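You operate a simulated robot arm through the tools that you are given. There is no shell and no other tool.

You are at the controls of a simulated robot arm. One attempt, no reset.

TASK
Lift the speaker out, then back off the bracket screw with the driver.
Fine: speaker on the small mat, driver back in its stand.

It is judged by the outcome, as a careful person would: the job done as asked, and still so three seconds after it is handed in. It fails if anything else is knocked over, pushed out of place, dropped, spilled or broken.

THE ROBOT
A 7-joint arm with a two-finger parallel gripper, fixed in place. Base frame: the origin is at the foot of the arm, x ahead of it, y to its left, z up; the work surface is at about z = 800. Readings come in mm, rad, newtons and seconds.
Its first joint turns from -2.601 to 2.601 rad. Payload 3.43 kg.
The tool frame sits at the grasp point between the pads (the TCP): z along the fingers, y along the line on which they close. The tips reach 30 mm beyond it. The gripper opens to 94 mm. The fingers are 28 mm wide and 10 mm thick; the gripper's body (50 by 96 mm) begins 55 mm behind the TCP.
Orientation is that of the tool frame in the base frame, as a unit quaternion [w, x, y, z]. With the fingers straight down and closing along the base's y, the tool's x points along the base's -x, its y along +y and its z along -z.

THE INTERFACE
- The arm moves only by the tool arm_command. Its argument "plan" is a list of rows, each an object (a shift or turn left out is 0, a gripper value left out holds the last) with "slide": the shift along the tool's x, y, z in mm, a list of three; "turn": the turn, a rotation vector about the tool's x, y, z in rad, a list of three; "claw": the closure, from 0 (fully open) to 1 (shut). In form: [{"slide": [tx, ty, tz], "turn": [ax, ay, az], "claw": claw}, ...]. A call has 1 to 20 rows; each row shifts and turns the commanded pose from where the row before left it, along the tool's axes as they then stand. Rows are played at 5 a second. More than 50 mm and 0.15 rad between two rows, or a gripper value outside its range, and nothing of the call is played. A pose out of reach is approached as far as the arm can. The call stops where the force on the tool passes 70 N (or 10 N more than at its start, if that is more) or the arm is blocked; 0.2 s more then pass. The fingers move at their own pace (about 45 mm/s each) and stop on an object; they squeeze with about 22 N. The grip force told is the motor's: it shows also when the fingers shut on nothing. Time passes only in rows, and 0.2 s behind the last, so rows that do not move let the fingers close. The reply holds the time, the measured pose of the TCP, the force on the tool along the base axes, the opening and the grip force, in the units named above and with some noise, with the torque about the TCP (base axes, N m) and any sound that the robot's microphone picked up, and new pictures: "show" is both (left out), scene, wrist or none.
- Cameras (640 x 400 px; columns grow to the right, rows downward): "scene" is fixed at [49.3, -651.3, 1588.2]; the picture's right is [0.23, -0.97, 0.00], its down [-0.69, -0.16, -0.71] and it looks along [0.69, 0.16, -0.71] (base axes); focal length 334 px, centre (320, 200). "wrist" rides on the gripper at [76, 14, -102] in the tool frame; the picture's right is [-0.18, 0.98, 0.00], its down [-0.75, -0.14, -0.64] and it looks along [-0.63, -0.12, 0.77] (tool axes); focal length 243 px, centre (320, 200). There is no depth. A picture from a camera that has moved, and an enlarged one, comes with that camera's place and axes in the base frame and with its lens.
- close_up(camera, box): a new picture of the part [left, top, right, bottom] of that camera's present view, enlarged. It takes no simulated time.
- close_job(): hands the job in; it is judged then, once.

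Places have to be worked out from the pictures, the camera data and where the tool is seen. Open the gripper and draw the arm clear of the work before you hand the job in, unless the task says otherwise.

The tools are called after ">>>" as a command line: name --argument value ..., lists and objects as JSON in quotes. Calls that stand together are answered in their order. arm_command: Moves the arm, as the interface text tells. Its arguments: {"type":"object","properties":{"plan":{"type":"array"},"show":{"type":"string","enum":["both","scene","wrist","none"]}},"required":["plan"]} The other tools are called the same way: close_up (camera, box) takes an enlarged picture of a part of a camera's view; close_job () hands the job in.

At the start:

```text
time_s: 0.0
ee_pos: [818.4, -552.4, 1081.7]
orientation: [0.0, 0.0, 1.0, 0.0]
ft_force: [0.0, -0.3, -0.4]
torque: [0.0, -0.01, -0.02]
finger_gap: 94.1
grip_force: 0.0
```

scene: 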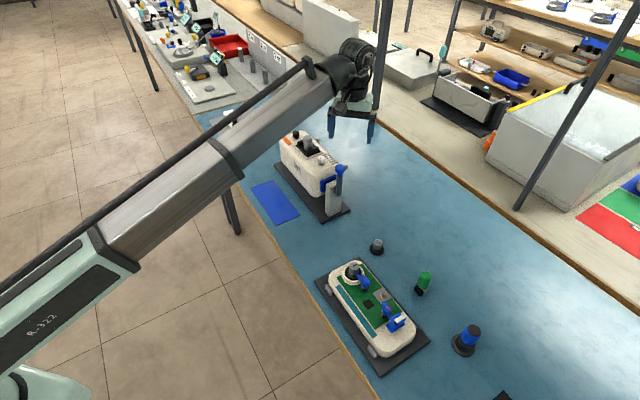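
wrist: 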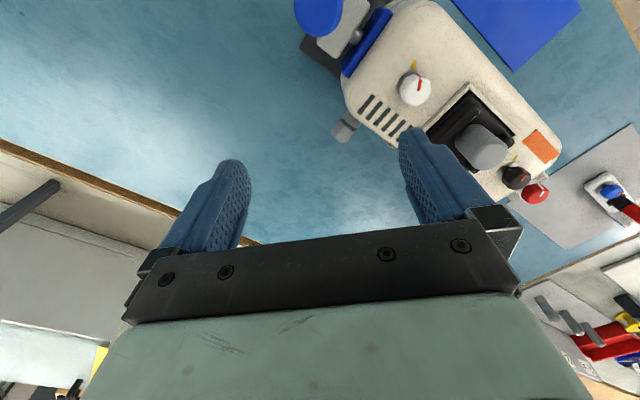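

The scene shows two devices, a blue mat, a small screwdriver stand and other items. I'll enlarge both camera views to identify the speaker, bracket, screw, driver and mat.

>>> close_up --camera "scene" --box '[300, 220, 500, 390]'

>>> close_up --camera "scene" --box '[230, 110, 370, 230]'

>>> close_up --camera "wrist" --box '[290, 0, 640, 230]'

```text
2.35 times, centred on (400, 305) of scene
camera zoom: at [49.3, -651.3, 1588.2], right [0.23, -0.97, 0.0], down [-0.69, -0.16, -0.71], along [0.69, 0.16, -0.71], focal length 786 px, centre (132, -47)
```

zoom: 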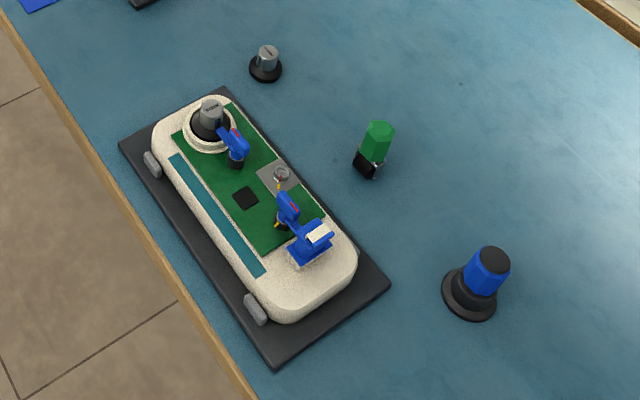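

```text
3.33 times, centred on (300, 170) of scene
camera zoom: at [49.3, -651.3, 1588.2], right [0.23, -0.97, 0.0], down [-0.69, -0.16, -0.71], along [0.69, 0.16, -0.71], focal length 1114 px, centre (387, 300)
```

zoom: 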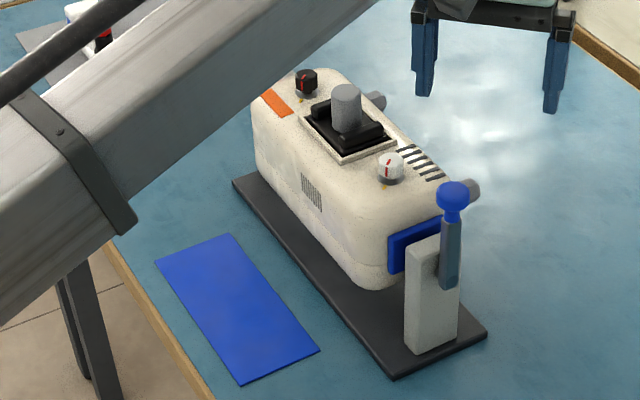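

```text
1.74 times, centred on (465, 115) of wrist
camera zoom: at [742.9, -538.7, 1183.6], right [0.18, 0.98, 0.0], down [0.75, -0.14, 0.64], along [0.63, -0.12, -0.77], focal length 422 px, centre (68, 348)
```

zoom: 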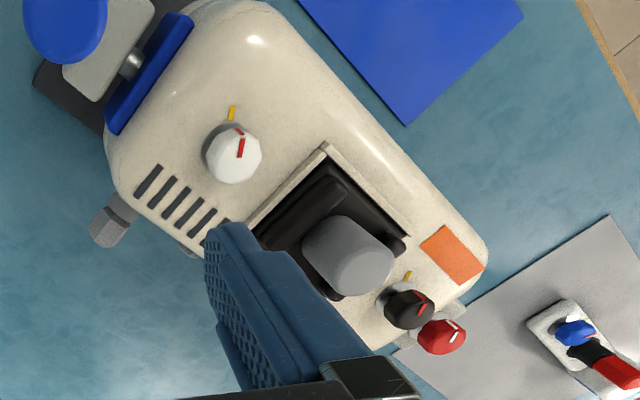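

I see a flat blue mat beside the far device. The near device on the dark pad has a round knob-like part, a green board, blue levers, and a blue driver-like handle standing to its right. I'll check the rest of the scene before moving.

>>> close_up --camera "scene" --box '[310, 230, 430, 310]'

>>> close_up --camera "scene" --box '[360, 290, 520, 400]'

>>> close_up --camera "scene" --box '[120, 0, 300, 120]'

```text
5.00 times, centred on (370, 270) of scene
camera zoom: at [49.3, -651.3, 1588.2], right [0.23, -0.97, 0.0], down [-0.69, -0.16, -0.71], along [0.69, 0.16, -0.71], focal length 1670 px, centre (70, -150)
```

zoom: 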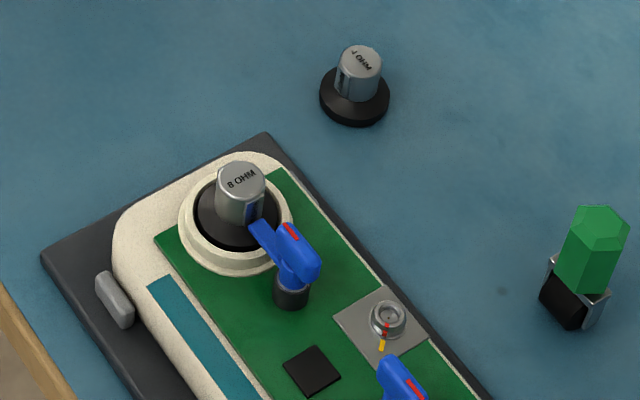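

```text
3.64 times, centred on (440, 345) of scene
camera zoom: at [49.3, -651.3, 1588.2], right [0.23, -0.97, 0.0], down [-0.69, -0.16, -0.71], along [0.69, 0.16, -0.71], focal length 1215 px, centre (-116, -327)
```

zoom: 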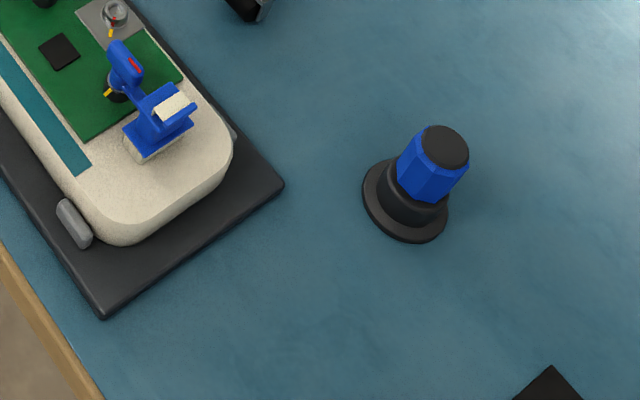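

```text
3.33 times, centred on (210, 60) of scene
camera zoom: at [49.3, -651.3, 1588.2], right [0.23, -0.97, 0.0], down [-0.69, -0.16, -0.71], along [0.69, 0.16, -0.71], focal length 1114 px, centre (687, 667)
```

zoom: 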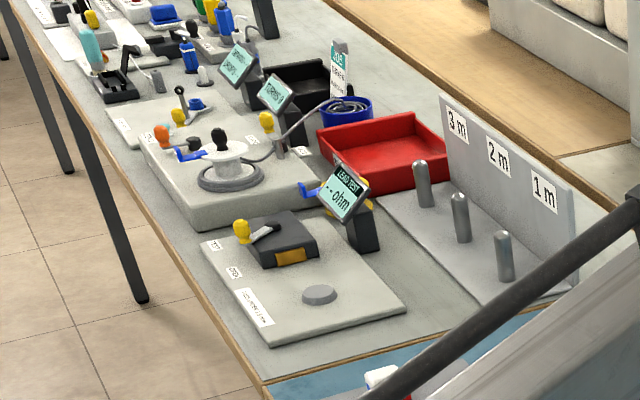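

The installed speaker is marked "8 OHM" and has a blue swivel clip over its rim. A spare "4 OHM" speaker sits on the bench, and a dark corner of something shows at the picture's bottom. I'll bring the arm at height over toward the near device to look with the wrist camera.

>>> arm_command --plan '[{"slide": [47, -8, 0]}, {"slide": [47, -8, 0]}, {"slide": [47, -8, 0]}, {"slide": [47, -8, 0]}, {"slide": [47, -8, 0]}, {"slide": [47, -8, 0]}, {"slide": [47, -8, 0]}, {"slide": [47, -8, 0]}, {"slide": [47, -8, 0]}, {"slide": [47, -8, 0]}, {"slide": [47, -8, 0]}]' --show "both"

```text
time_s: 2.4
ee_pos: [301.9, -639.4, 1080.8]
orientation: [0.0, 0.0, 1.0, 0.0]
ft_force: [0.0, -0.4, 0.8]
torque: [0.01, 0.03, -0.03]
finger_gap: 93.8
grip_force: 0.0
camera wrist: at [226.1, -625.1, 1183.4], right [0.18, 0.98, 0.0], down [0.75, -0.14, 0.64], along [0.63, -0.12, -0.77], focal length 243 px, centre (320, 200)
```

scene: 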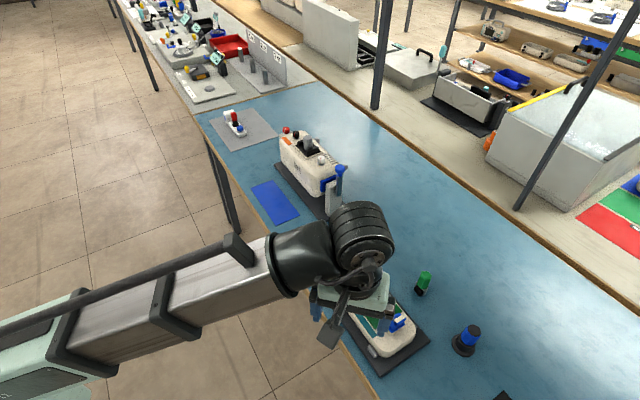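
wrist: 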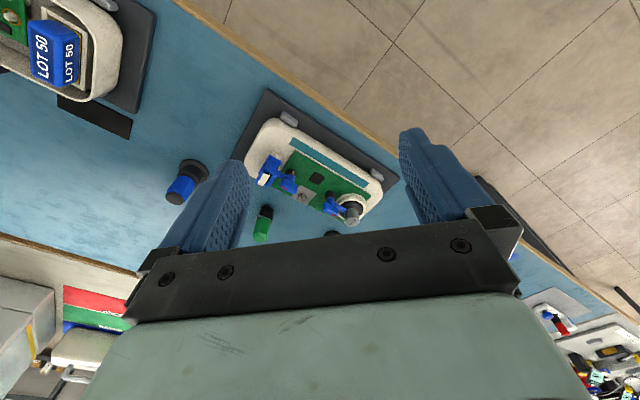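

The wrist view now shows the near device, the blue-handled driver, a dark strip near a third device ("LOT 50"), and the 4-ohm spare. I'll enlarge these.

>>> close_up --camera "wrist" --box '[230, 80, 410, 245]'

>>> close_up --camera "wrist" --box '[0, 0, 250, 220]'

>>> close_up --camera "scene" --box '[190, 100, 360, 220]'

```text
2.42 times, centred on (320, 162) of wrist
camera zoom: at [226.1, -625.1, 1183.4], right [0.18, 0.98, 0.0], down [0.75, -0.14, 0.64], along [0.63, -0.12, -0.77], focal length 588 px, centre (320, 291)
```

zoom: 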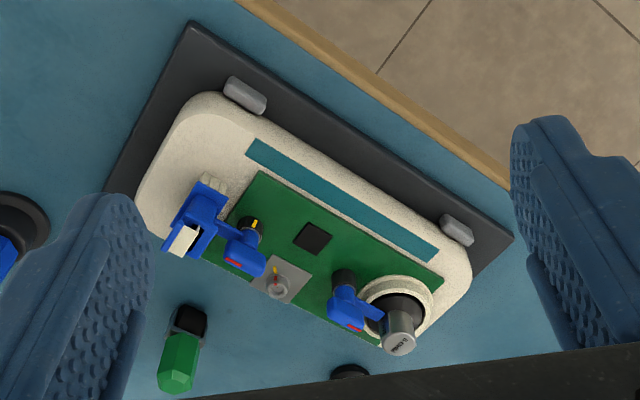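

```text
1.82 times, centred on (125, 110) of wrist
camera zoom: at [226.1, -625.1, 1183.4], right [0.18, 0.98, 0.0], down [0.75, -0.14, 0.64], along [0.63, -0.12, -0.77], focal length 441 px, centre (674, 364)
```

zoom: 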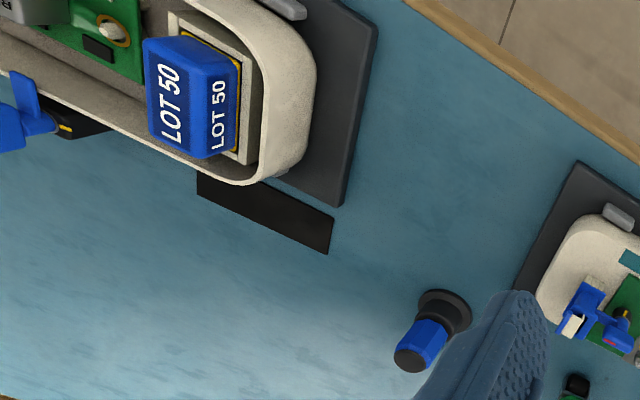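

```text
3.33 times, centred on (275, 160) of scene
camera zoom: at [49.3, -651.3, 1588.2], right [0.23, -0.97, 0.0], down [-0.69, -0.16, -0.71], along [0.69, 0.16, -0.71], focal length 1114 px, centre (470, 333)
```

zoom: 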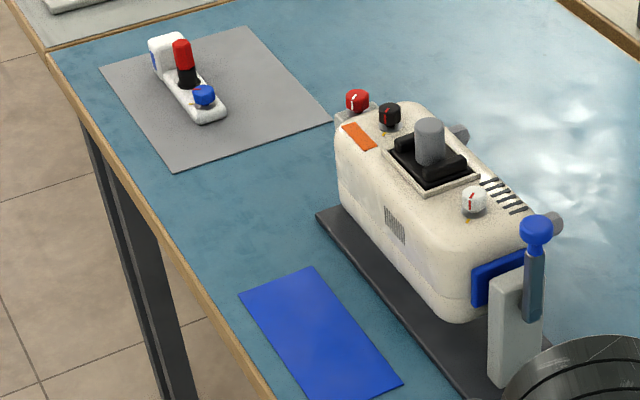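

There are three candidate mats: a large grey one, a blue one (~83×195 mm) and a dark strip by the LOT 50 device. I'll turn the wrist camera to look along −y to identify the dark strip and check for other mats.

>>> arm_command --plan '[{"turn": [0, 0, 0.14]}, {"turn": [0, 0, 0.14]}, {"turn": [0, 0, 0.14]}, {"turn": [0, 0, 0.14]}, {"turn": [0, 0, 0.14]}, {"turn": [0, 0, 0.14]}, {"turn": [0, 0, 0.14]}, {"turn": [0, 0, 0.14]}, {"turn": [0, 0, 0.14]}, {"turn": [0, 0, 0.14]}]' --show "both"

```text
time_s: 4.6
ee_pos: [301.5, -641.8, 1081.6]
orientation: [0.0, 0.646, 0.764, 0.0]
ft_force: [0.0, -0.4, 0.1]
torque: [0.02, 0.01, -0.01]
finger_gap: 93.9
grip_force: 0.0
camera wrist: at [303.4, -563.6, 1183.3], right [1.0, -0.02, 0.0], down [-0.01, -0.77, 0.64], along [-0.01, -0.64, -0.77], focal length 243 px, centre (320, 200)
```

scene: 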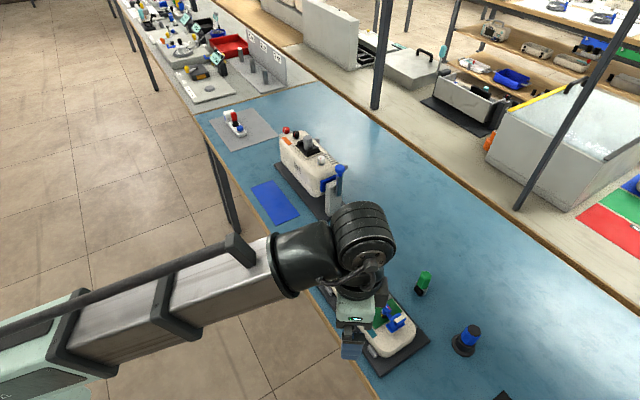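
wrist: 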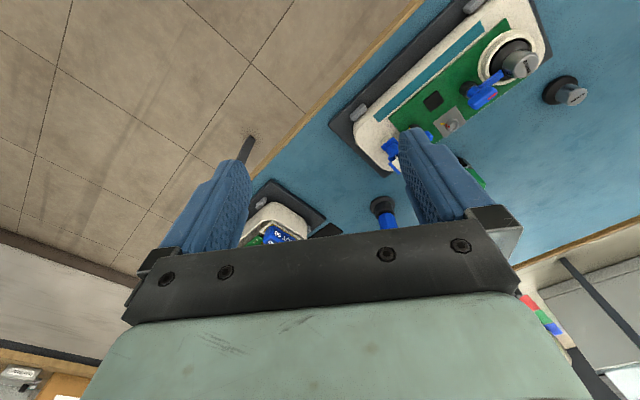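

The view along −y shows the near device well. I'll shift the camera about 200 mm further in −y to see the LOT 50 device and the dark strip properly.

>>> arm_command --plan '[{"slide": [-40, -7, 0]}, {"slide": [-40, -7, 0]}, {"slide": [-40, -7, 0]}, {"slide": [-40, -7, 0]}, {"slide": [-40, -7, 0]}]' --show "both"

```text
time_s: 5.8
ee_pos: [299.0, -843.2, 1078.5]
orientation: [0.0, 0.645, 0.765, 0.001]
ft_force: [0.8, 0.0, 0.2]
torque: [-0.04, 0.03, -0.03]
finger_gap: 94.0
grip_force: 0.0
camera wrist: at [301.2, -766.5, 1182.0], right [1.0, -0.01, 0.0], down [-0.01, -0.77, 0.64], along [-0.01, -0.64, -0.77], focal length 243 px, centre (320, 200)
```

scene: 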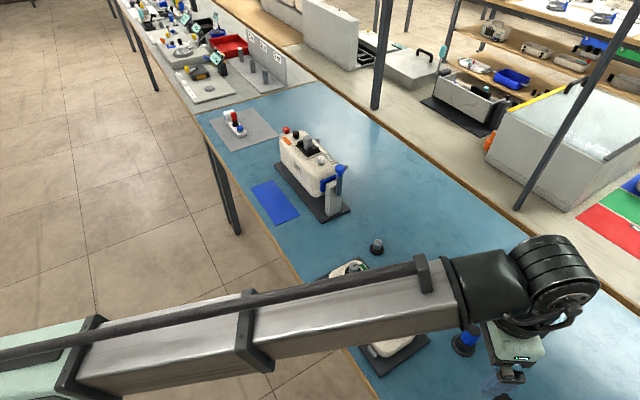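
wrist: 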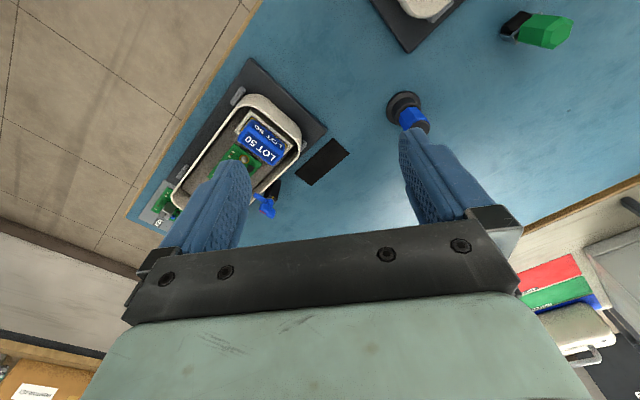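

The dark strip lies flat, about 45×100 mm at roughly (316, −1005), tucked beside the LOT 50 device and beyond reach. I'll enlarge it, the driver in its stand, and the green item.

>>> close_up --camera "wrist" --box '[120, 40, 380, 230]'

>>> close_up --camera "wrist" --box '[370, 0, 590, 150]'

```text
2.11 times, centred on (250, 135) of wrist
camera zoom: at [301.2, -766.5, 1182.0], right [1.0, -0.01, 0.0], down [-0.01, -0.77, 0.64], along [-0.01, -0.64, -0.77], focal length 511 px, centre (467, 337)
```

zoom: 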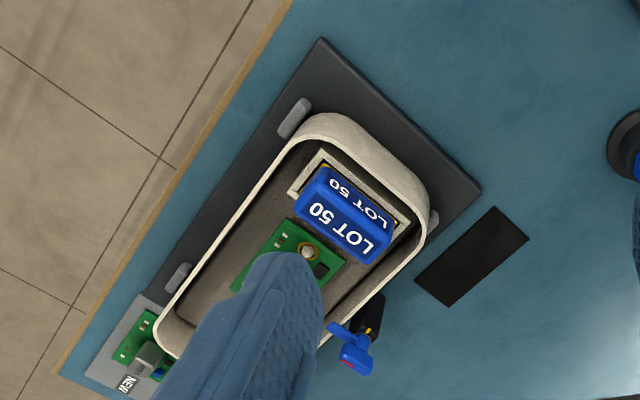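

```text
2.67 times, centred on (480, 75) of wrist
camera zoom: at [301.2, -766.5, 1182.0], right [1.0, -0.01, 0.0], down [-0.01, -0.77, 0.64], along [-0.01, -0.64, -0.77], focal length 647 px, centre (-107, 533)
```

zoom: 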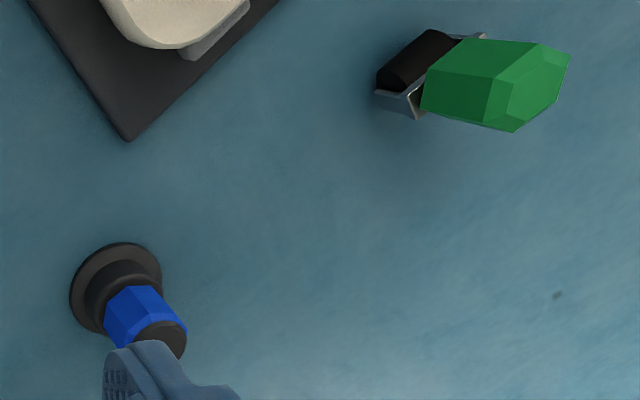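

Two handle-like items stand near the device: a green faceted one in a metal/black holder at about (550, −800), and a blue one with black cap in a round stand at about (430, −897). I'll bring the camera closer to the near device to study the screw, clips and speaker.

>>> arm_command --plan '[{"slide": [29.5, 24.2, 0]}, {"slide": [29.5, 24.2, 0]}, {"slide": [29.5, 24.2, 10]}, {"slide": [29.5, 24.2, 15]}, {"slide": [29.5, 24.2, 15]}, {"slide": [29.5, 24.2, 20]}, {"slide": [29.5, 24.2, 20]}, {"slide": [29.5, 24.2, 20]}]' --show "both"

```text
time_s: 7.6
ee_pos: [454.0, -576.6, 983.0]
orientation: [0.0, 0.645, 0.764, 0.0]
ft_force: [0.0, 0.3, 0.1]
torque: [0.0, 0.04, -0.01]
finger_gap: 94.2
grip_force: 0.1
camera wrist: at [456.4, -499.8, 1084.9], right [1.0, -0.01, 0.0], down [-0.01, -0.77, 0.64], along [-0.01, -0.64, -0.77], focal length 243 px, centre (320, 200)
```

scene: 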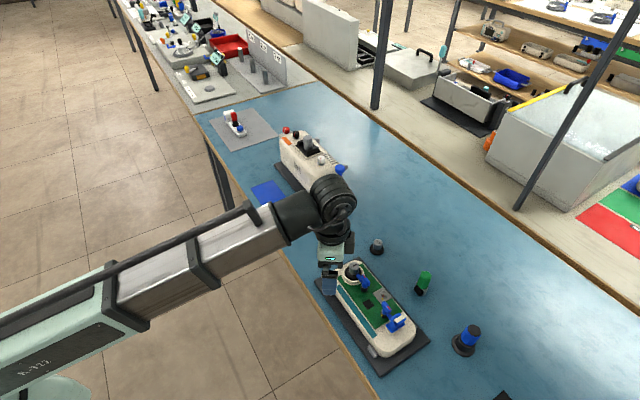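
wrist: 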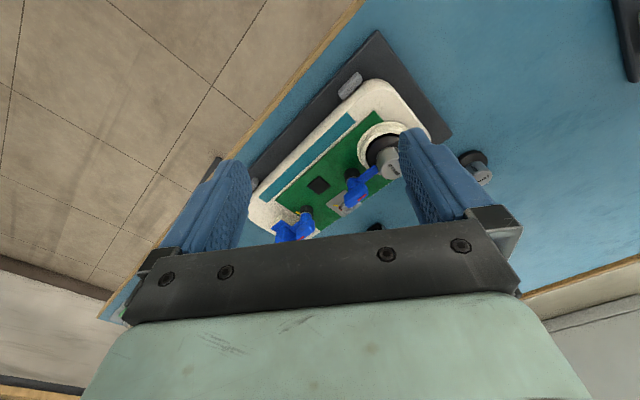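

>>> close_up --camera "wrist" --box '[230, 70, 430, 250]'

>>> close_up --camera "scene" --box '[330, 250, 500, 370]'

```text
2.22 times, centred on (330, 160) of wrist
camera zoom: at [456.4, -499.8, 1084.9], right [1.0, -0.01, 0.0], down [-0.01, -0.77, 0.64], along [-0.01, -0.64, -0.77], focal length 539 px, centre (298, 289)
```

zoom: 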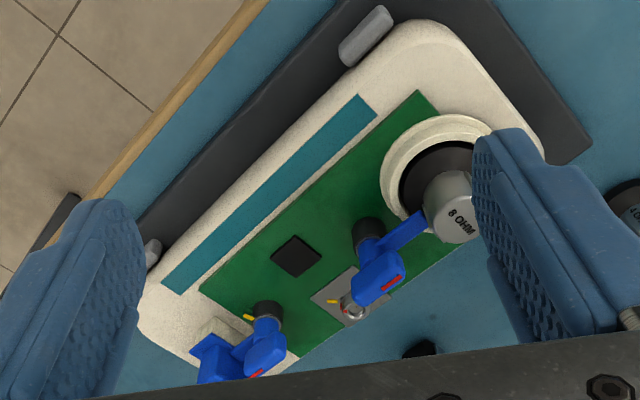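

```text
3.33 times, centred on (415, 310) of scene
camera zoom: at [49.3, -651.3, 1588.2], right [0.23, -0.97, 0.0], down [-0.69, -0.16, -0.71], along [0.69, 0.16, -0.71], focal length 1114 px, centre (3, -167)
```

zoom: 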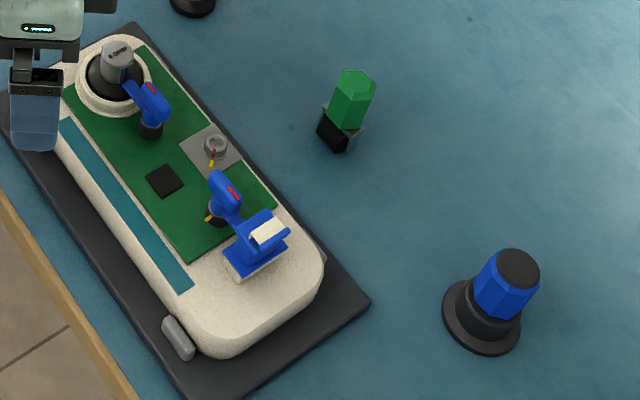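

The close-ups appear to render at true higher resolution, so I'll zoom tightly on the clip, screw, second clip, green item and blue handle from both cameras.

>>> close_up --camera "wrist" --box '[330, 120, 410, 215]'

>>> close_up --camera "scene" --box '[340, 255, 410, 340]'

>>> close_up --camera "scene" --box '[408, 265, 438, 300]'

>>> close_up --camera "scene" --box '[445, 315, 490, 365]'

```text
4.21 times, centred on (370, 168) of wrist
camera zoom: at [456.4, -499.8, 1084.9], right [1.0, -0.01, 0.0], down [-0.01, -0.77, 0.64], along [-0.01, -0.64, -0.77], focal length 1022 px, centre (110, 337)
```

zoom: 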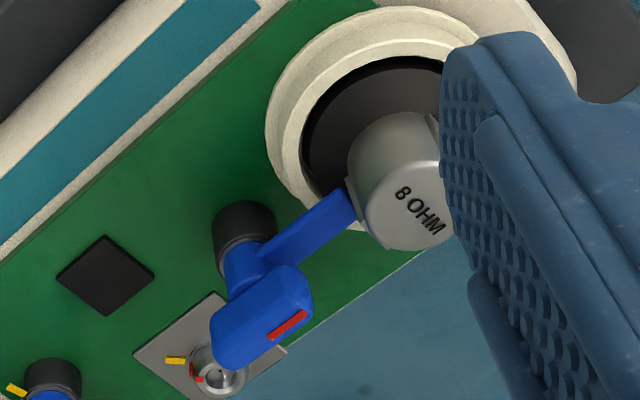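

```text
4.71 times, centred on (375, 298) of scene
camera zoom: at [49.3, -651.3, 1588.2], right [0.23, -0.97, 0.0], down [-0.69, -0.16, -0.71], along [0.69, 0.16, -0.71], focal length 1572 px, centre (61, -259)
```

zoom: 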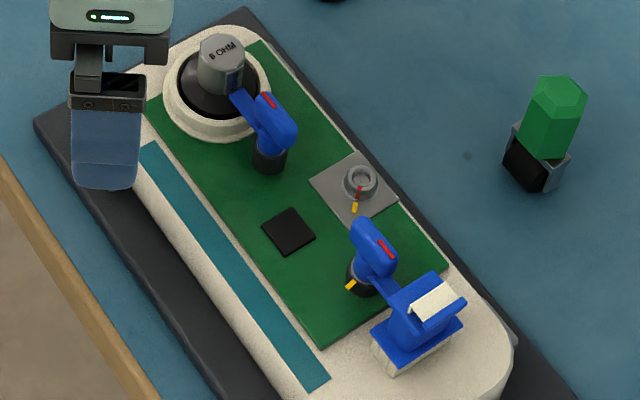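

```text
11.43 times, centred on (423, 282) of scene
camera zoom: at [49.3, -651.3, 1588.2], right [0.23, -0.97, 0.0], down [-0.69, -0.16, -0.71], along [0.69, 0.16, -0.71], focal length 3818 px, centre (-857, -743)
```

zoom: 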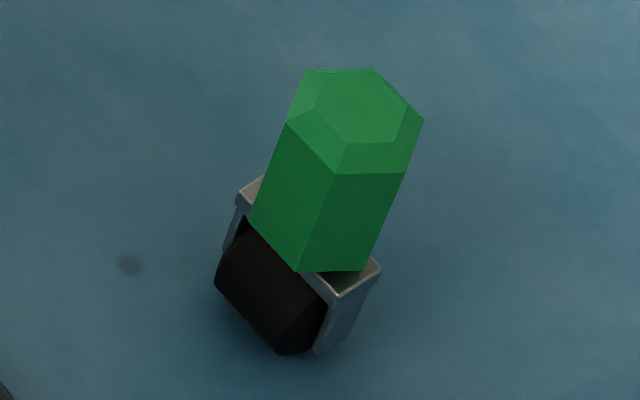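

```text
8.00 times, centred on (468, 340) of scene
camera zoom: at [49.3, -651.3, 1588.2], right [0.23, -0.97, 0.0], down [-0.69, -0.16, -0.71], along [0.69, 0.16, -0.71], focal length 2672 px, centre (-860, -920)
```

zoom: 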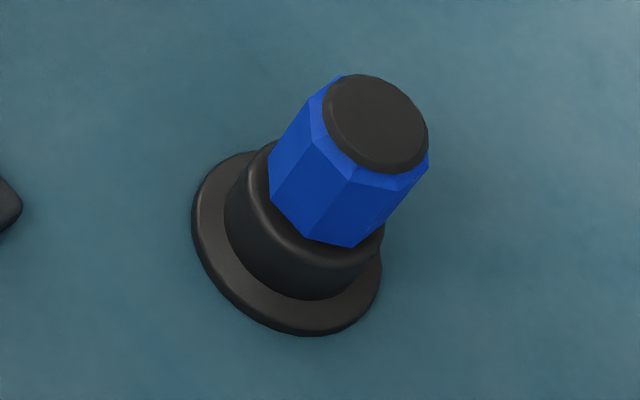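

By triangulating both views I put the speaker top at about (521, −622, 896), the screw at about (485, −704, 857), and the speaker clip's wing at about (491, −658, 890). I'll zoom further on the clips, screw head and speaker.

>>> close_up --camera "scene" --box '[350, 262, 378, 292]'

>>> close_up --camera "scene" --box '[370, 285, 412, 330]'

>>> close_up --camera "wrist" --box '[335, 160, 375, 212]'

>>> close_up --camera "wrist" --box '[265, 195, 365, 250]'

```text
13.33 times, centred on (364, 277) of scene
camera zoom: at [49.3, -651.3, 1588.2], right [0.23, -0.97, 0.0], down [-0.69, -0.16, -0.71], along [0.69, 0.16, -0.71], focal length 4454 px, centre (-267, -827)
```

zoom: 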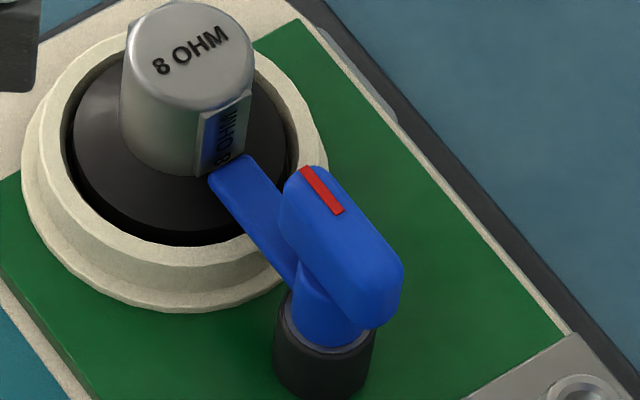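

```text
8.89 times, centred on (391, 308) of scene
camera zoom: at [49.3, -651.3, 1588.2], right [0.23, -0.97, 0.0], down [-0.69, -0.16, -0.71], along [0.69, 0.16, -0.71], focal length 2969 px, centre (-311, -756)
```

zoom: 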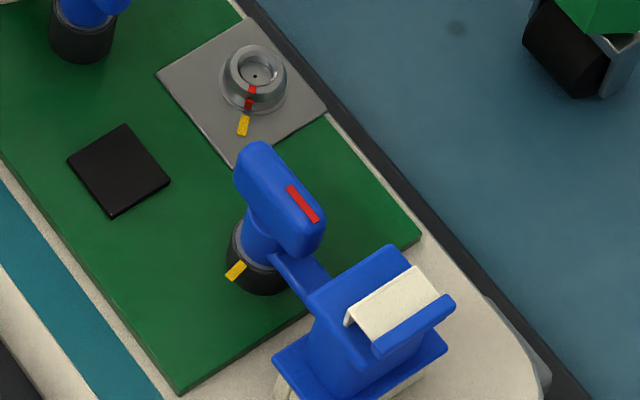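

```text
7.69 times, centred on (355, 186) of wrist
camera zoom: at [456.4, -499.8, 1084.9], right [1.0, -0.01, 0.0], down [-0.01, -0.77, 0.64], along [-0.01, -0.64, -0.77], focal length 1866 px, centre (51, 308)
```

zoom: 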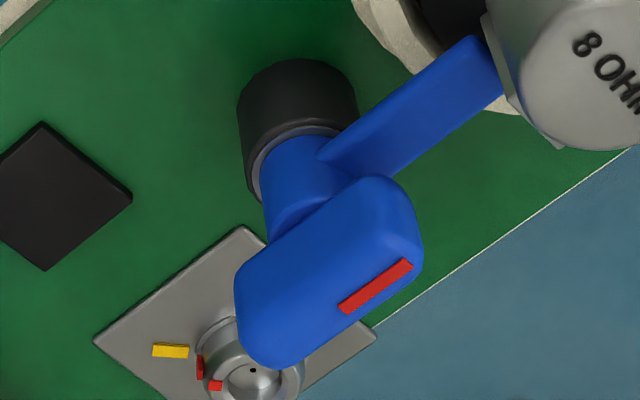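

```text
6.40 times, centred on (315, 222) of wrist
camera zoom: at [456.4, -499.8, 1084.9], right [1.0, -0.01, 0.0], down [-0.01, -0.77, 0.64], along [-0.01, -0.64, -0.77], focal length 1553 px, centre (352, 56)
```

zoom: 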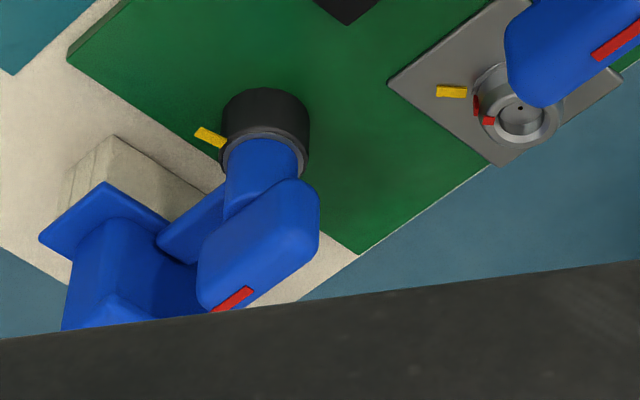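

Details: the speaker clip's arm (with red stripe) lies over the speaker's flange, and clip 2's yellow tick sits about 90° clockwise of its arm, so clip 1 likely opens the same way with its tick on the hidden side. I'll tilt the camera toward horizontal to inspect the green and blue handles from the side.

>>> arm_command --plan '[{"slide": [0, 0, -10], "turn": [0, -0.13, 0]}, {"turn": [0, -0.13, 0]}, {"turn": [0, -0.13, 0]}, {"turn": [0, -0.13, 0]}]' --show "both"

```text
time_s: 8.6
ee_pos: [451.3, -577.3, 990.9]
orientation: [0.197, 0.622, 0.74, -0.166]
ft_force: [0.3, 0.5, 0.1]
torque: [-0.01, -0.02, 0.03]
finger_gap: 94.1
grip_force: 0.0
camera wrist: at [446.0, -460.3, 1041.9], right [1.0, 0.01, 0.09], down [-0.08, -0.35, 0.93], along [0.04, -0.94, -0.35], focal length 243 px, centre (320, 200)
```

scene: 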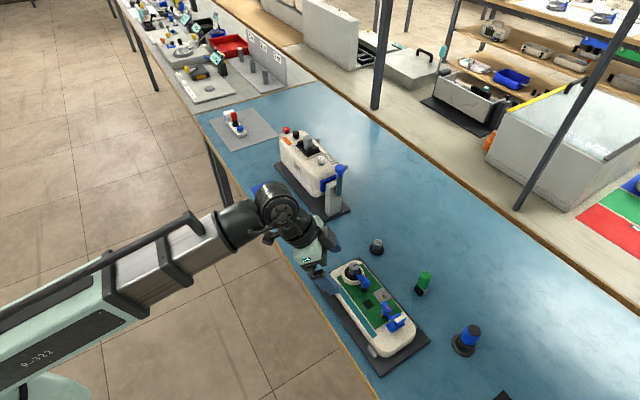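
wrist: 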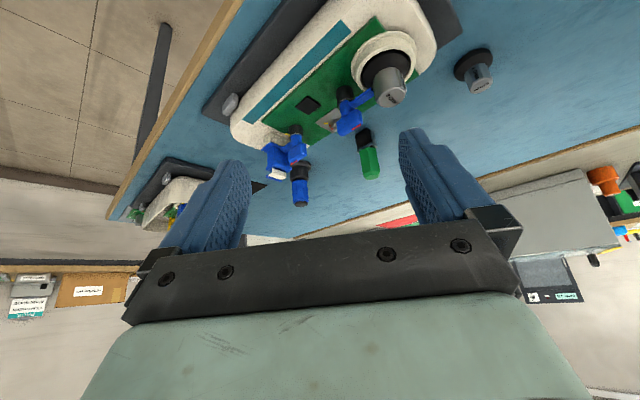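

>>> close_up --camera "wrist" --box '[260, 120, 400, 215]'

>>> close_up --camera "wrist" --box '[320, 60, 400, 190]'

>>> close_up --camera "wrist" --box '[280, 20, 500, 150]'

```text
4.21 times, centred on (330, 168) of wrist
camera zoom: at [446.0, -460.3, 1041.9], right [1.0, 0.01, 0.09], down [-0.08, -0.35, 0.93], along [0.04, -0.94, -0.35], focal length 1022 px, centre (278, 337)
```

zoom: 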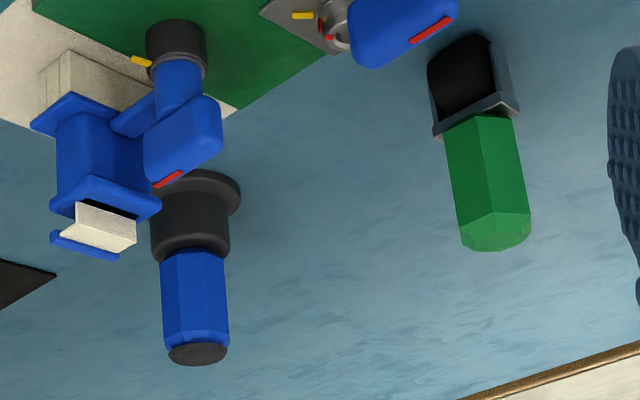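

```text
3.08 times, centred on (360, 125) of wrist
camera zoom: at [446.0, -460.3, 1041.9], right [1.0, 0.01, 0.09], down [-0.08, -0.35, 0.93], along [0.04, -0.94, -0.35], focal length 746 px, centre (197, 431)
```

zoom: 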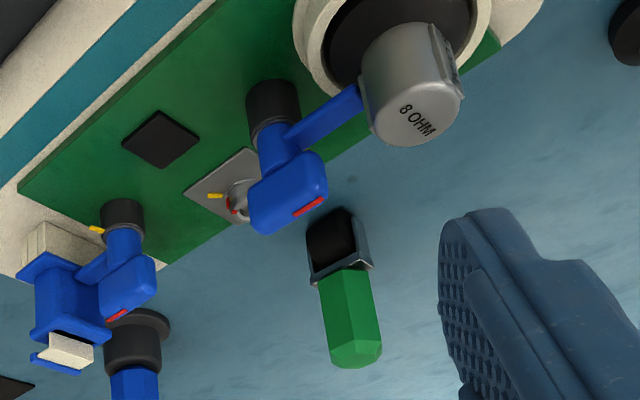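

```text
2.91 times, centred on (390, 85) of wrist
camera zoom: at [446.0, -460.3, 1041.9], right [1.0, 0.01, 0.09], down [-0.08, -0.35, 0.93], along [0.04, -0.94, -0.35], focal length 706 px, centre (116, 534)
```

zoom: 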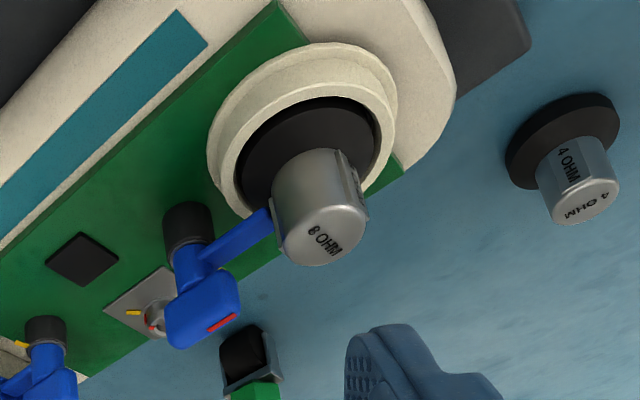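

The green item is a small roller (black roller in a metal yoke), while the blue octagonal handle with black cap is the screwdriver in its round stand (top near (427, −903, 882)). The blue mat is the only small mat in reach. Next I level the tool and turn it so the fingers close across the speaker clip's wing, with the camera on the far side.

>>> arm_command --plan '[{"turn": [0, 0.13, 0]}, {"turn": [0, 0.13, 0]}, {"turn": [0, 0.13, 0]}, {"turn": [0, 0.13, 0]}, {"turn": [0, 0, -0.14]}, {"turn": [0, 0, -0.14]}, {"turn": [0, 0, -0.14]}, {"turn": [0, 0, -0.14]}, {"turn": [0, 0, -0.14]}, {"turn": [0, 0, -0.14]}, {"turn": [0, 0, -0.14]}, {"turn": [0, 0, -0.14]}, {"turn": [0, 0, -0.14]}, {"turn": [0, 0, -0.14]}, {"turn": [0, 0, -0.14]}, {"turn": [0, 0, -0.14]}, {"turn": [0, 0, -0.14]}, {"turn": [0, 0, -0.14]}, {"turn": [0, 0, -0.14]}, {"turn": [0, 0, -0.14]}]' --show "none"

>>> arm_command --plan '[{"slide": [17, -42, 0]}, {"slide": [17, -42, 0]}]' --show "both"

```text
time_s: 12.8
ee_pos: [451.3, -579.2, 990.4]
orientation: [-0.001, -0.408, 0.913, 0.0]
ft_force: [-0.8, -0.4, -0.6]
torque: [-0.04, 0.01, -0.04]
finger_gap: 93.6
grip_force: 0.1
```

```text
time_s: 13.4
ee_pos: [491.0, -660.6, 984.5]
orientation: [0.001, -0.408, 0.913, 0.0]
ft_force: [-0.6, 0.1, 0.0]
torque: [-0.02, -0.02, 0.03]
finger_gap: 94.1
grip_force: 0.2
camera wrist: at [431.6, -707.5, 1088.1], right [-0.61, 0.79, 0.0], down [0.61, 0.47, 0.64], along [0.51, 0.39, -0.77], focal length 243 px, centre (320, 200)
```

scene: 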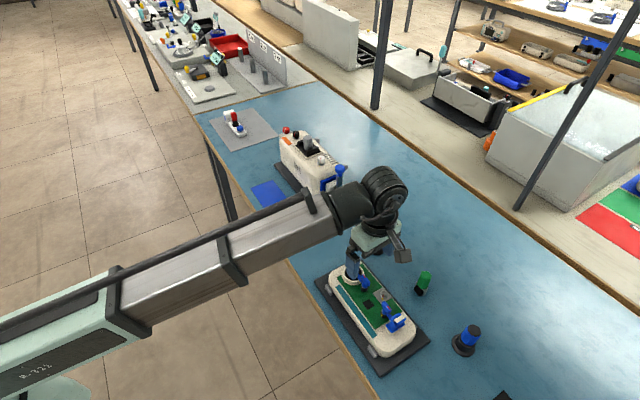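
wrist: 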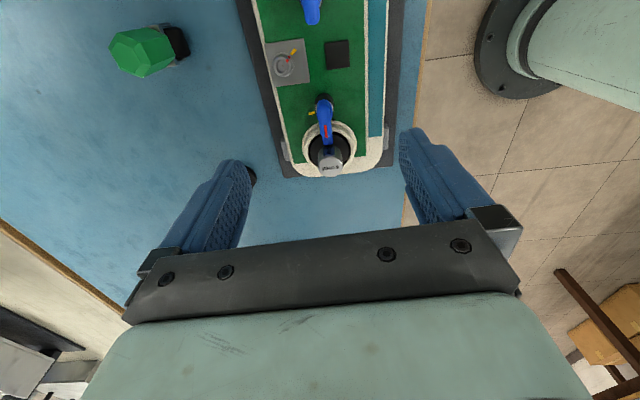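

>>> close_up --camera "wrist" --box '[260, 20, 400, 190]'

>>> close_up --camera "wrist" --box '[295, 85, 360, 180]'

```text
2.35 times, centred on (330, 105) of wrist
camera zoom: at [431.6, -707.5, 1088.1], right [-0.61, 0.79, 0.0], down [0.61, 0.47, 0.64], along [0.51, 0.39, -0.77], focal length 571 px, centre (296, 424)
```

zoom: 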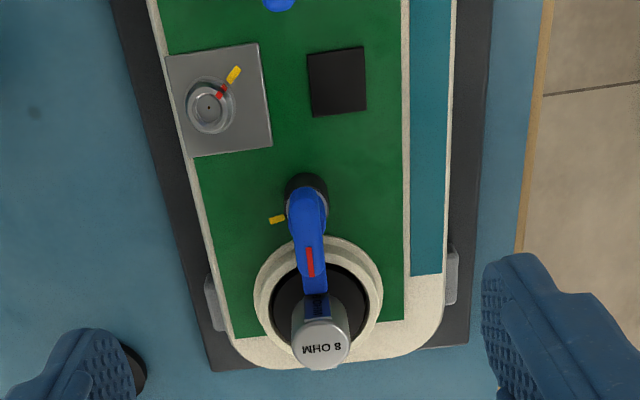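

```text
4.21 times, centred on (328, 132) of wrist
camera zoom: at [431.6, -707.5, 1088.1], right [-0.61, 0.79, 0.0], down [0.61, 0.47, 0.64], along [0.51, 0.39, -0.77], focal length 1022 px, centre (288, 484)
```

zoom: 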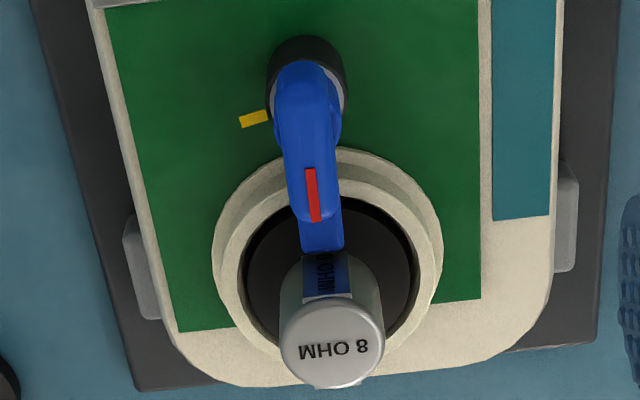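

The picture confirms clip 1's yellow tick lies 90° clockwise (seen from above) from its arm. The wing is about 4 mm off the finger centreline, so I correct by (−1.5, +3.3) mm, narrow the fingers, and descend part-way to check.

>>> arm_command --plan '[{"slide": [-1.5, 3.3, 0], "claw": 0.4}, {"slide": [0, 0, 15]}, {"slide": [0, 0, 15]}, {"slide": [0, 0, 15]}]' --show "both"

>>> close_up --camera "wrist" --box '[240, 60, 400, 200]'

```text
time_s: 14.4
ee_pos: [491.5, -654.3, 945.8]
orientation: [0.0, -0.407, 0.913, 0.0]
ft_force: [0.6, -0.1, -0.6]
torque: [0.0, 0.01, 0.01]
finger_gap: 56.5
grip_force: 0.0
camera wrist: at [429.6, -701.9, 1047.4], right [-0.61, 0.79, 0.0], down [0.61, 0.47, 0.64], along [0.51, 0.39, -0.77], focal length 243 px, centre (320, 200)
```

scene: 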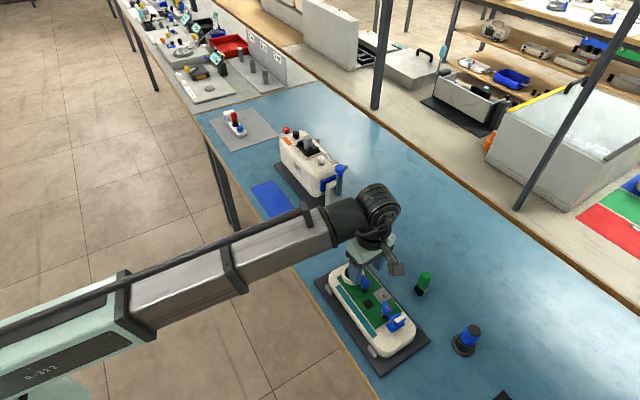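
wrist: 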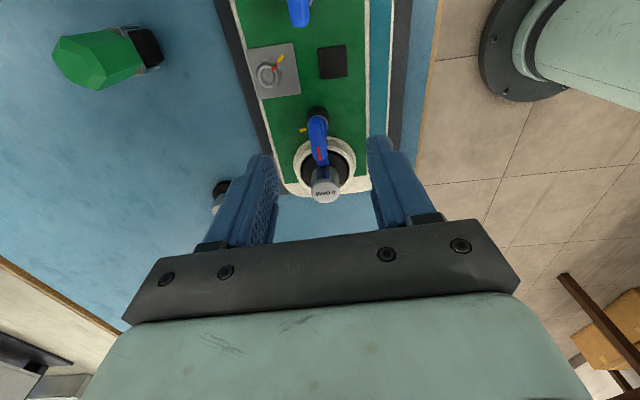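

```text
2.86 times, centred on (320, 130) of wrist
camera zoom: at [429.6, -701.9, 1047.4], right [-0.61, 0.79, 0.0], down [0.61, 0.47, 0.64], along [0.51, 0.39, -0.77], focal length 693 px, centre (320, 400)
```

zoom: 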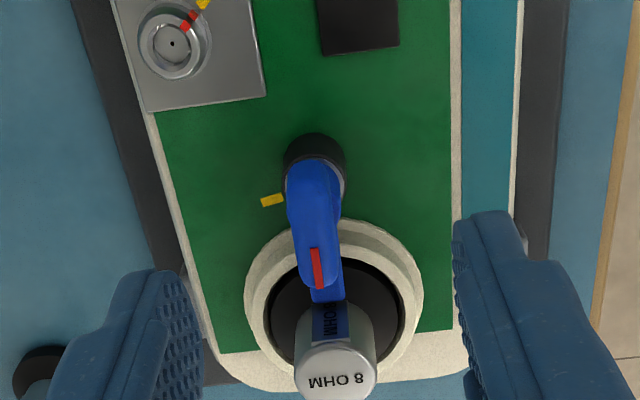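

The wing is centred between the fingers laterally and the TCP is ~3 mm too far toward the speaker. I shift 2.8 mm back along tool x and descend to about z = 904, watching forces.

>>> arm_command --plan '[{"slide": [2.8, 0, 0]}, {"slide": [0, 0, 14]}, {"slide": [0, 0, 14]}, {"slide": [0, 0, 13]}, {}]' --show "both"

>>> close_up --camera "wrist" --box '[240, 60, 400, 220]'

>>> close_up --camera "scene" --box '[330, 240, 410, 310]'

```text
time_s: 15.6
ee_pos: [488.8, -659.3, 903.5]
orientation: [0.0, -0.407, 0.913, -0.001]
ft_force: [0.5, -0.2, -0.8]
torque: [0.0, 0.01, -0.04]
finger_gap: 56.5
grip_force: 0.0
camera wrist: at [427.6, -706.1, 1007.2], right [-0.61, 0.79, 0.0], down [0.61, 0.47, 0.64], along [0.51, 0.39, -0.77], focal length 243 px, centre (320, 200)
```

scene: 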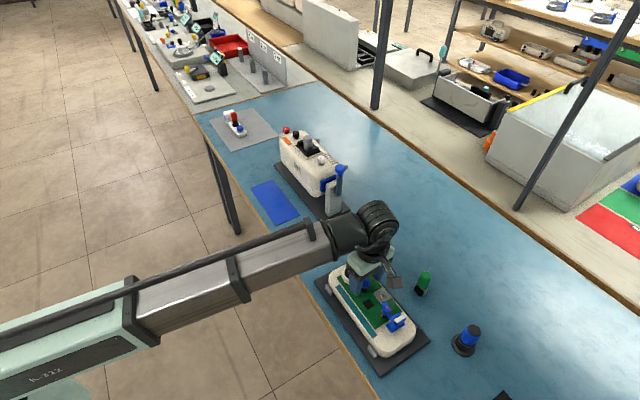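
wrist: 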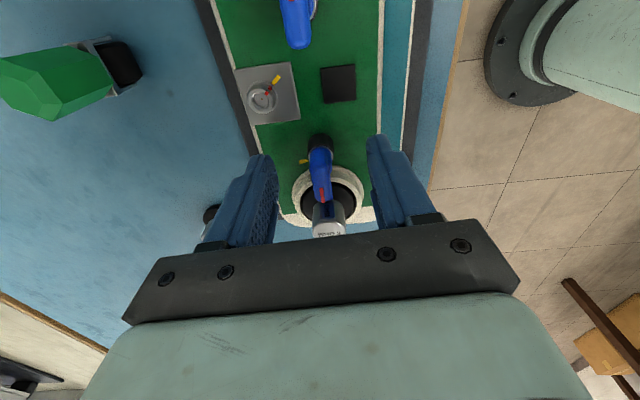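

```text
2.50 times, centred on (320, 140) of wrist
camera zoom: at [427.6, -706.1, 1007.2], right [-0.61, 0.79, 0.0], down [0.61, 0.47, 0.64], along [0.51, 0.39, -0.77], focal length 606 px, centre (320, 350)
```

zoom: 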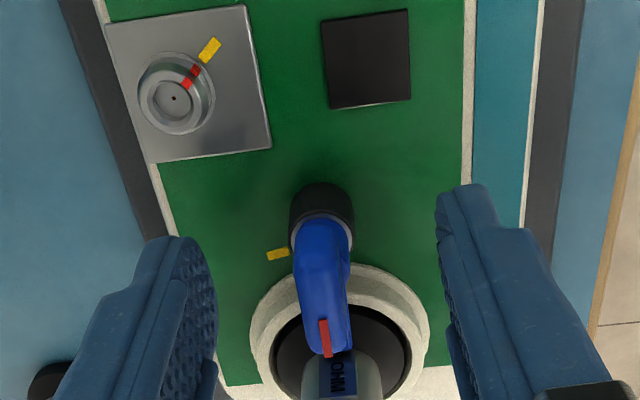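

```text
5.71 times, centred on (370, 275) of scene
camera zoom: at [49.3, -651.3, 1588.2], right [0.23, -0.97, 0.0], down [-0.69, -0.16, -0.71], along [0.69, 0.16, -0.71], focal length 1909 px, centre (34, -229)
```

zoom: 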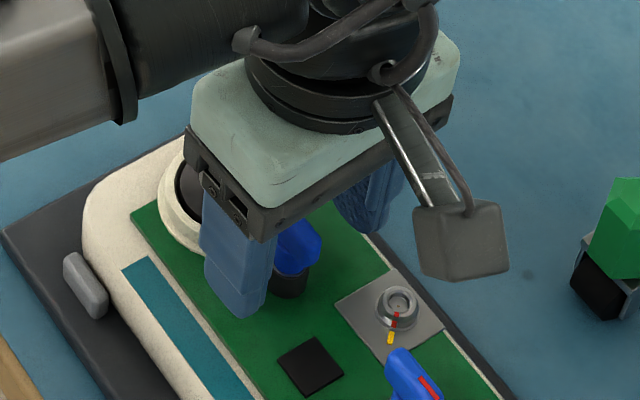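

The wing sits centred between the fingers with tips at about z = 873. I close the gripper on it.

>>> arm_command --plan '[{"claw": 0.7}, {"claw": 1.0}, {"claw": 1.0}, {"claw": 1.0}, {"claw": 1.0}]' --show "both"

>>> close_up --camera "wrist" --box '[240, 60, 400, 220]'

```text
time_s: 16.8
ee_pos: [488.4, -659.5, 904.6]
orientation: [0.0, -0.408, 0.913, 0.0]
ft_force: [1.3, -0.5, 0.8]
torque: [0.11, 0.09, 0.11]
finger_gap: 12.7
grip_force: 44.9
camera wrist: at [427.7, -706.2, 1007.2], right [-0.61, 0.79, 0.0], down [0.61, 0.47, 0.64], along [0.51, 0.39, -0.77], focal length 243 px, centre (320, 200)
```

scene: 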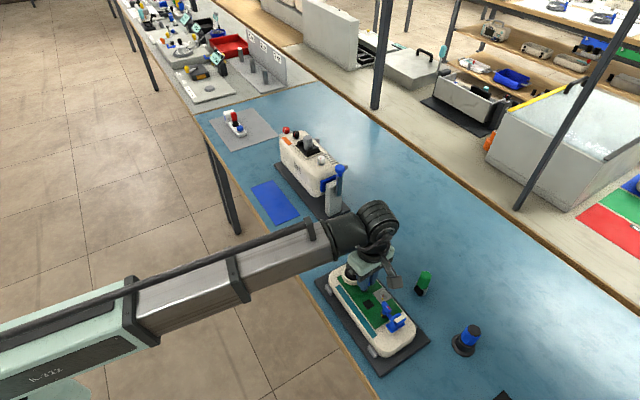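
wrist: 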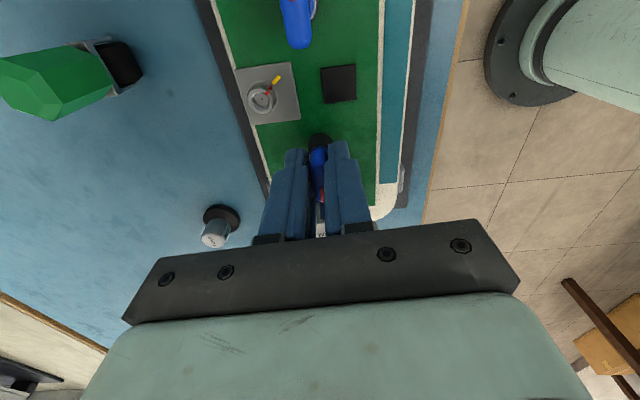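

```text
2.50 times, centred on (320, 140) of wrist
camera zoom: at [427.7, -706.2, 1007.2], right [-0.61, 0.79, 0.0], down [0.61, 0.47, 0.64], along [0.51, 0.39, -0.77], focal length 606 px, centre (320, 350)
```

zoom: 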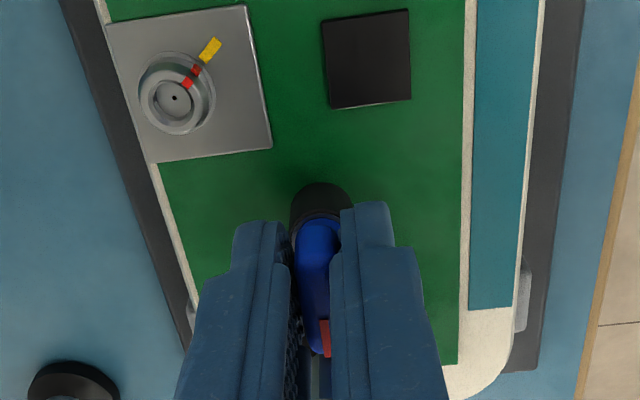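

Grip is firm on the wing (gap 12.7 mm, low lateral force). I turn clockwise from above in small steps and check the torque.

>>> arm_command --plan '[{"turn": [0, 0, 0.08]}, {"turn": [0, 0, 0.08]}, {"turn": [0, 0, 0.08]}, {"turn": [0, 0, 0.08]}, {"turn": [0, 0, 0.08]}]' --show "wrist"

>>> close_up --camera "wrist" --box '[240, 60, 400, 220]'

```text
time_s: 18.0
ee_pos: [487.2, -659.1, 903.5]
orientation: [-0.001, -0.218, 0.976, 0.0]
ft_force: [-14.3, 0.0, 4.0]
torque: [0.58, -0.14, 1.45]
finger_gap: 17.6
grip_force: 45.2
camera wrist: at [412.7, -678.4, 1007.2], right [-0.25, 0.97, 0.0], down [0.74, 0.19, 0.64], along [0.62, 0.16, -0.77], focal length 243 px, centre (320, 200)
```

wrist: 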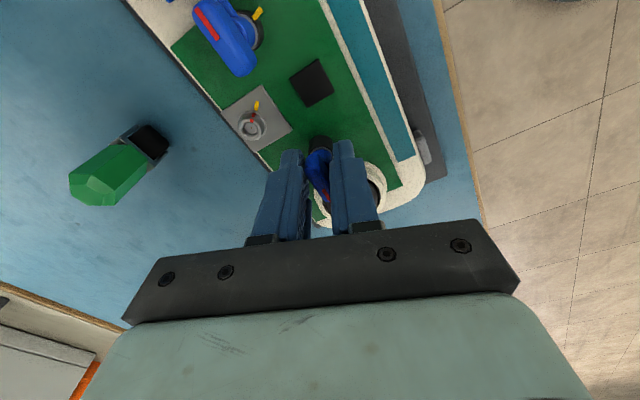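

```text
2.50 times, centred on (320, 140) of wrist
camera zoom: at [412.7, -678.4, 1007.2], right [-0.25, 0.97, 0.0], down [0.74, 0.19, 0.64], along [0.62, 0.16, -0.77], focal length 606 px, centre (320, 350)
```

zoom: 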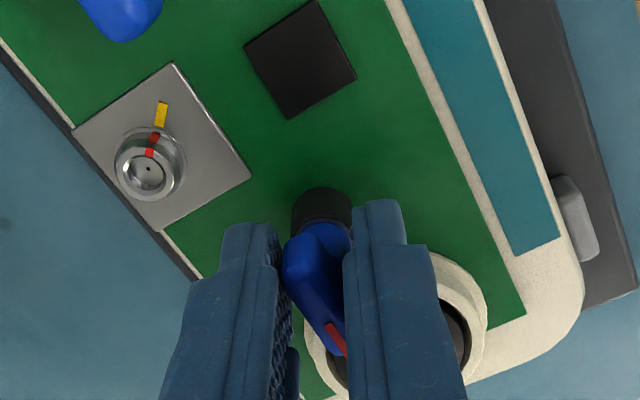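

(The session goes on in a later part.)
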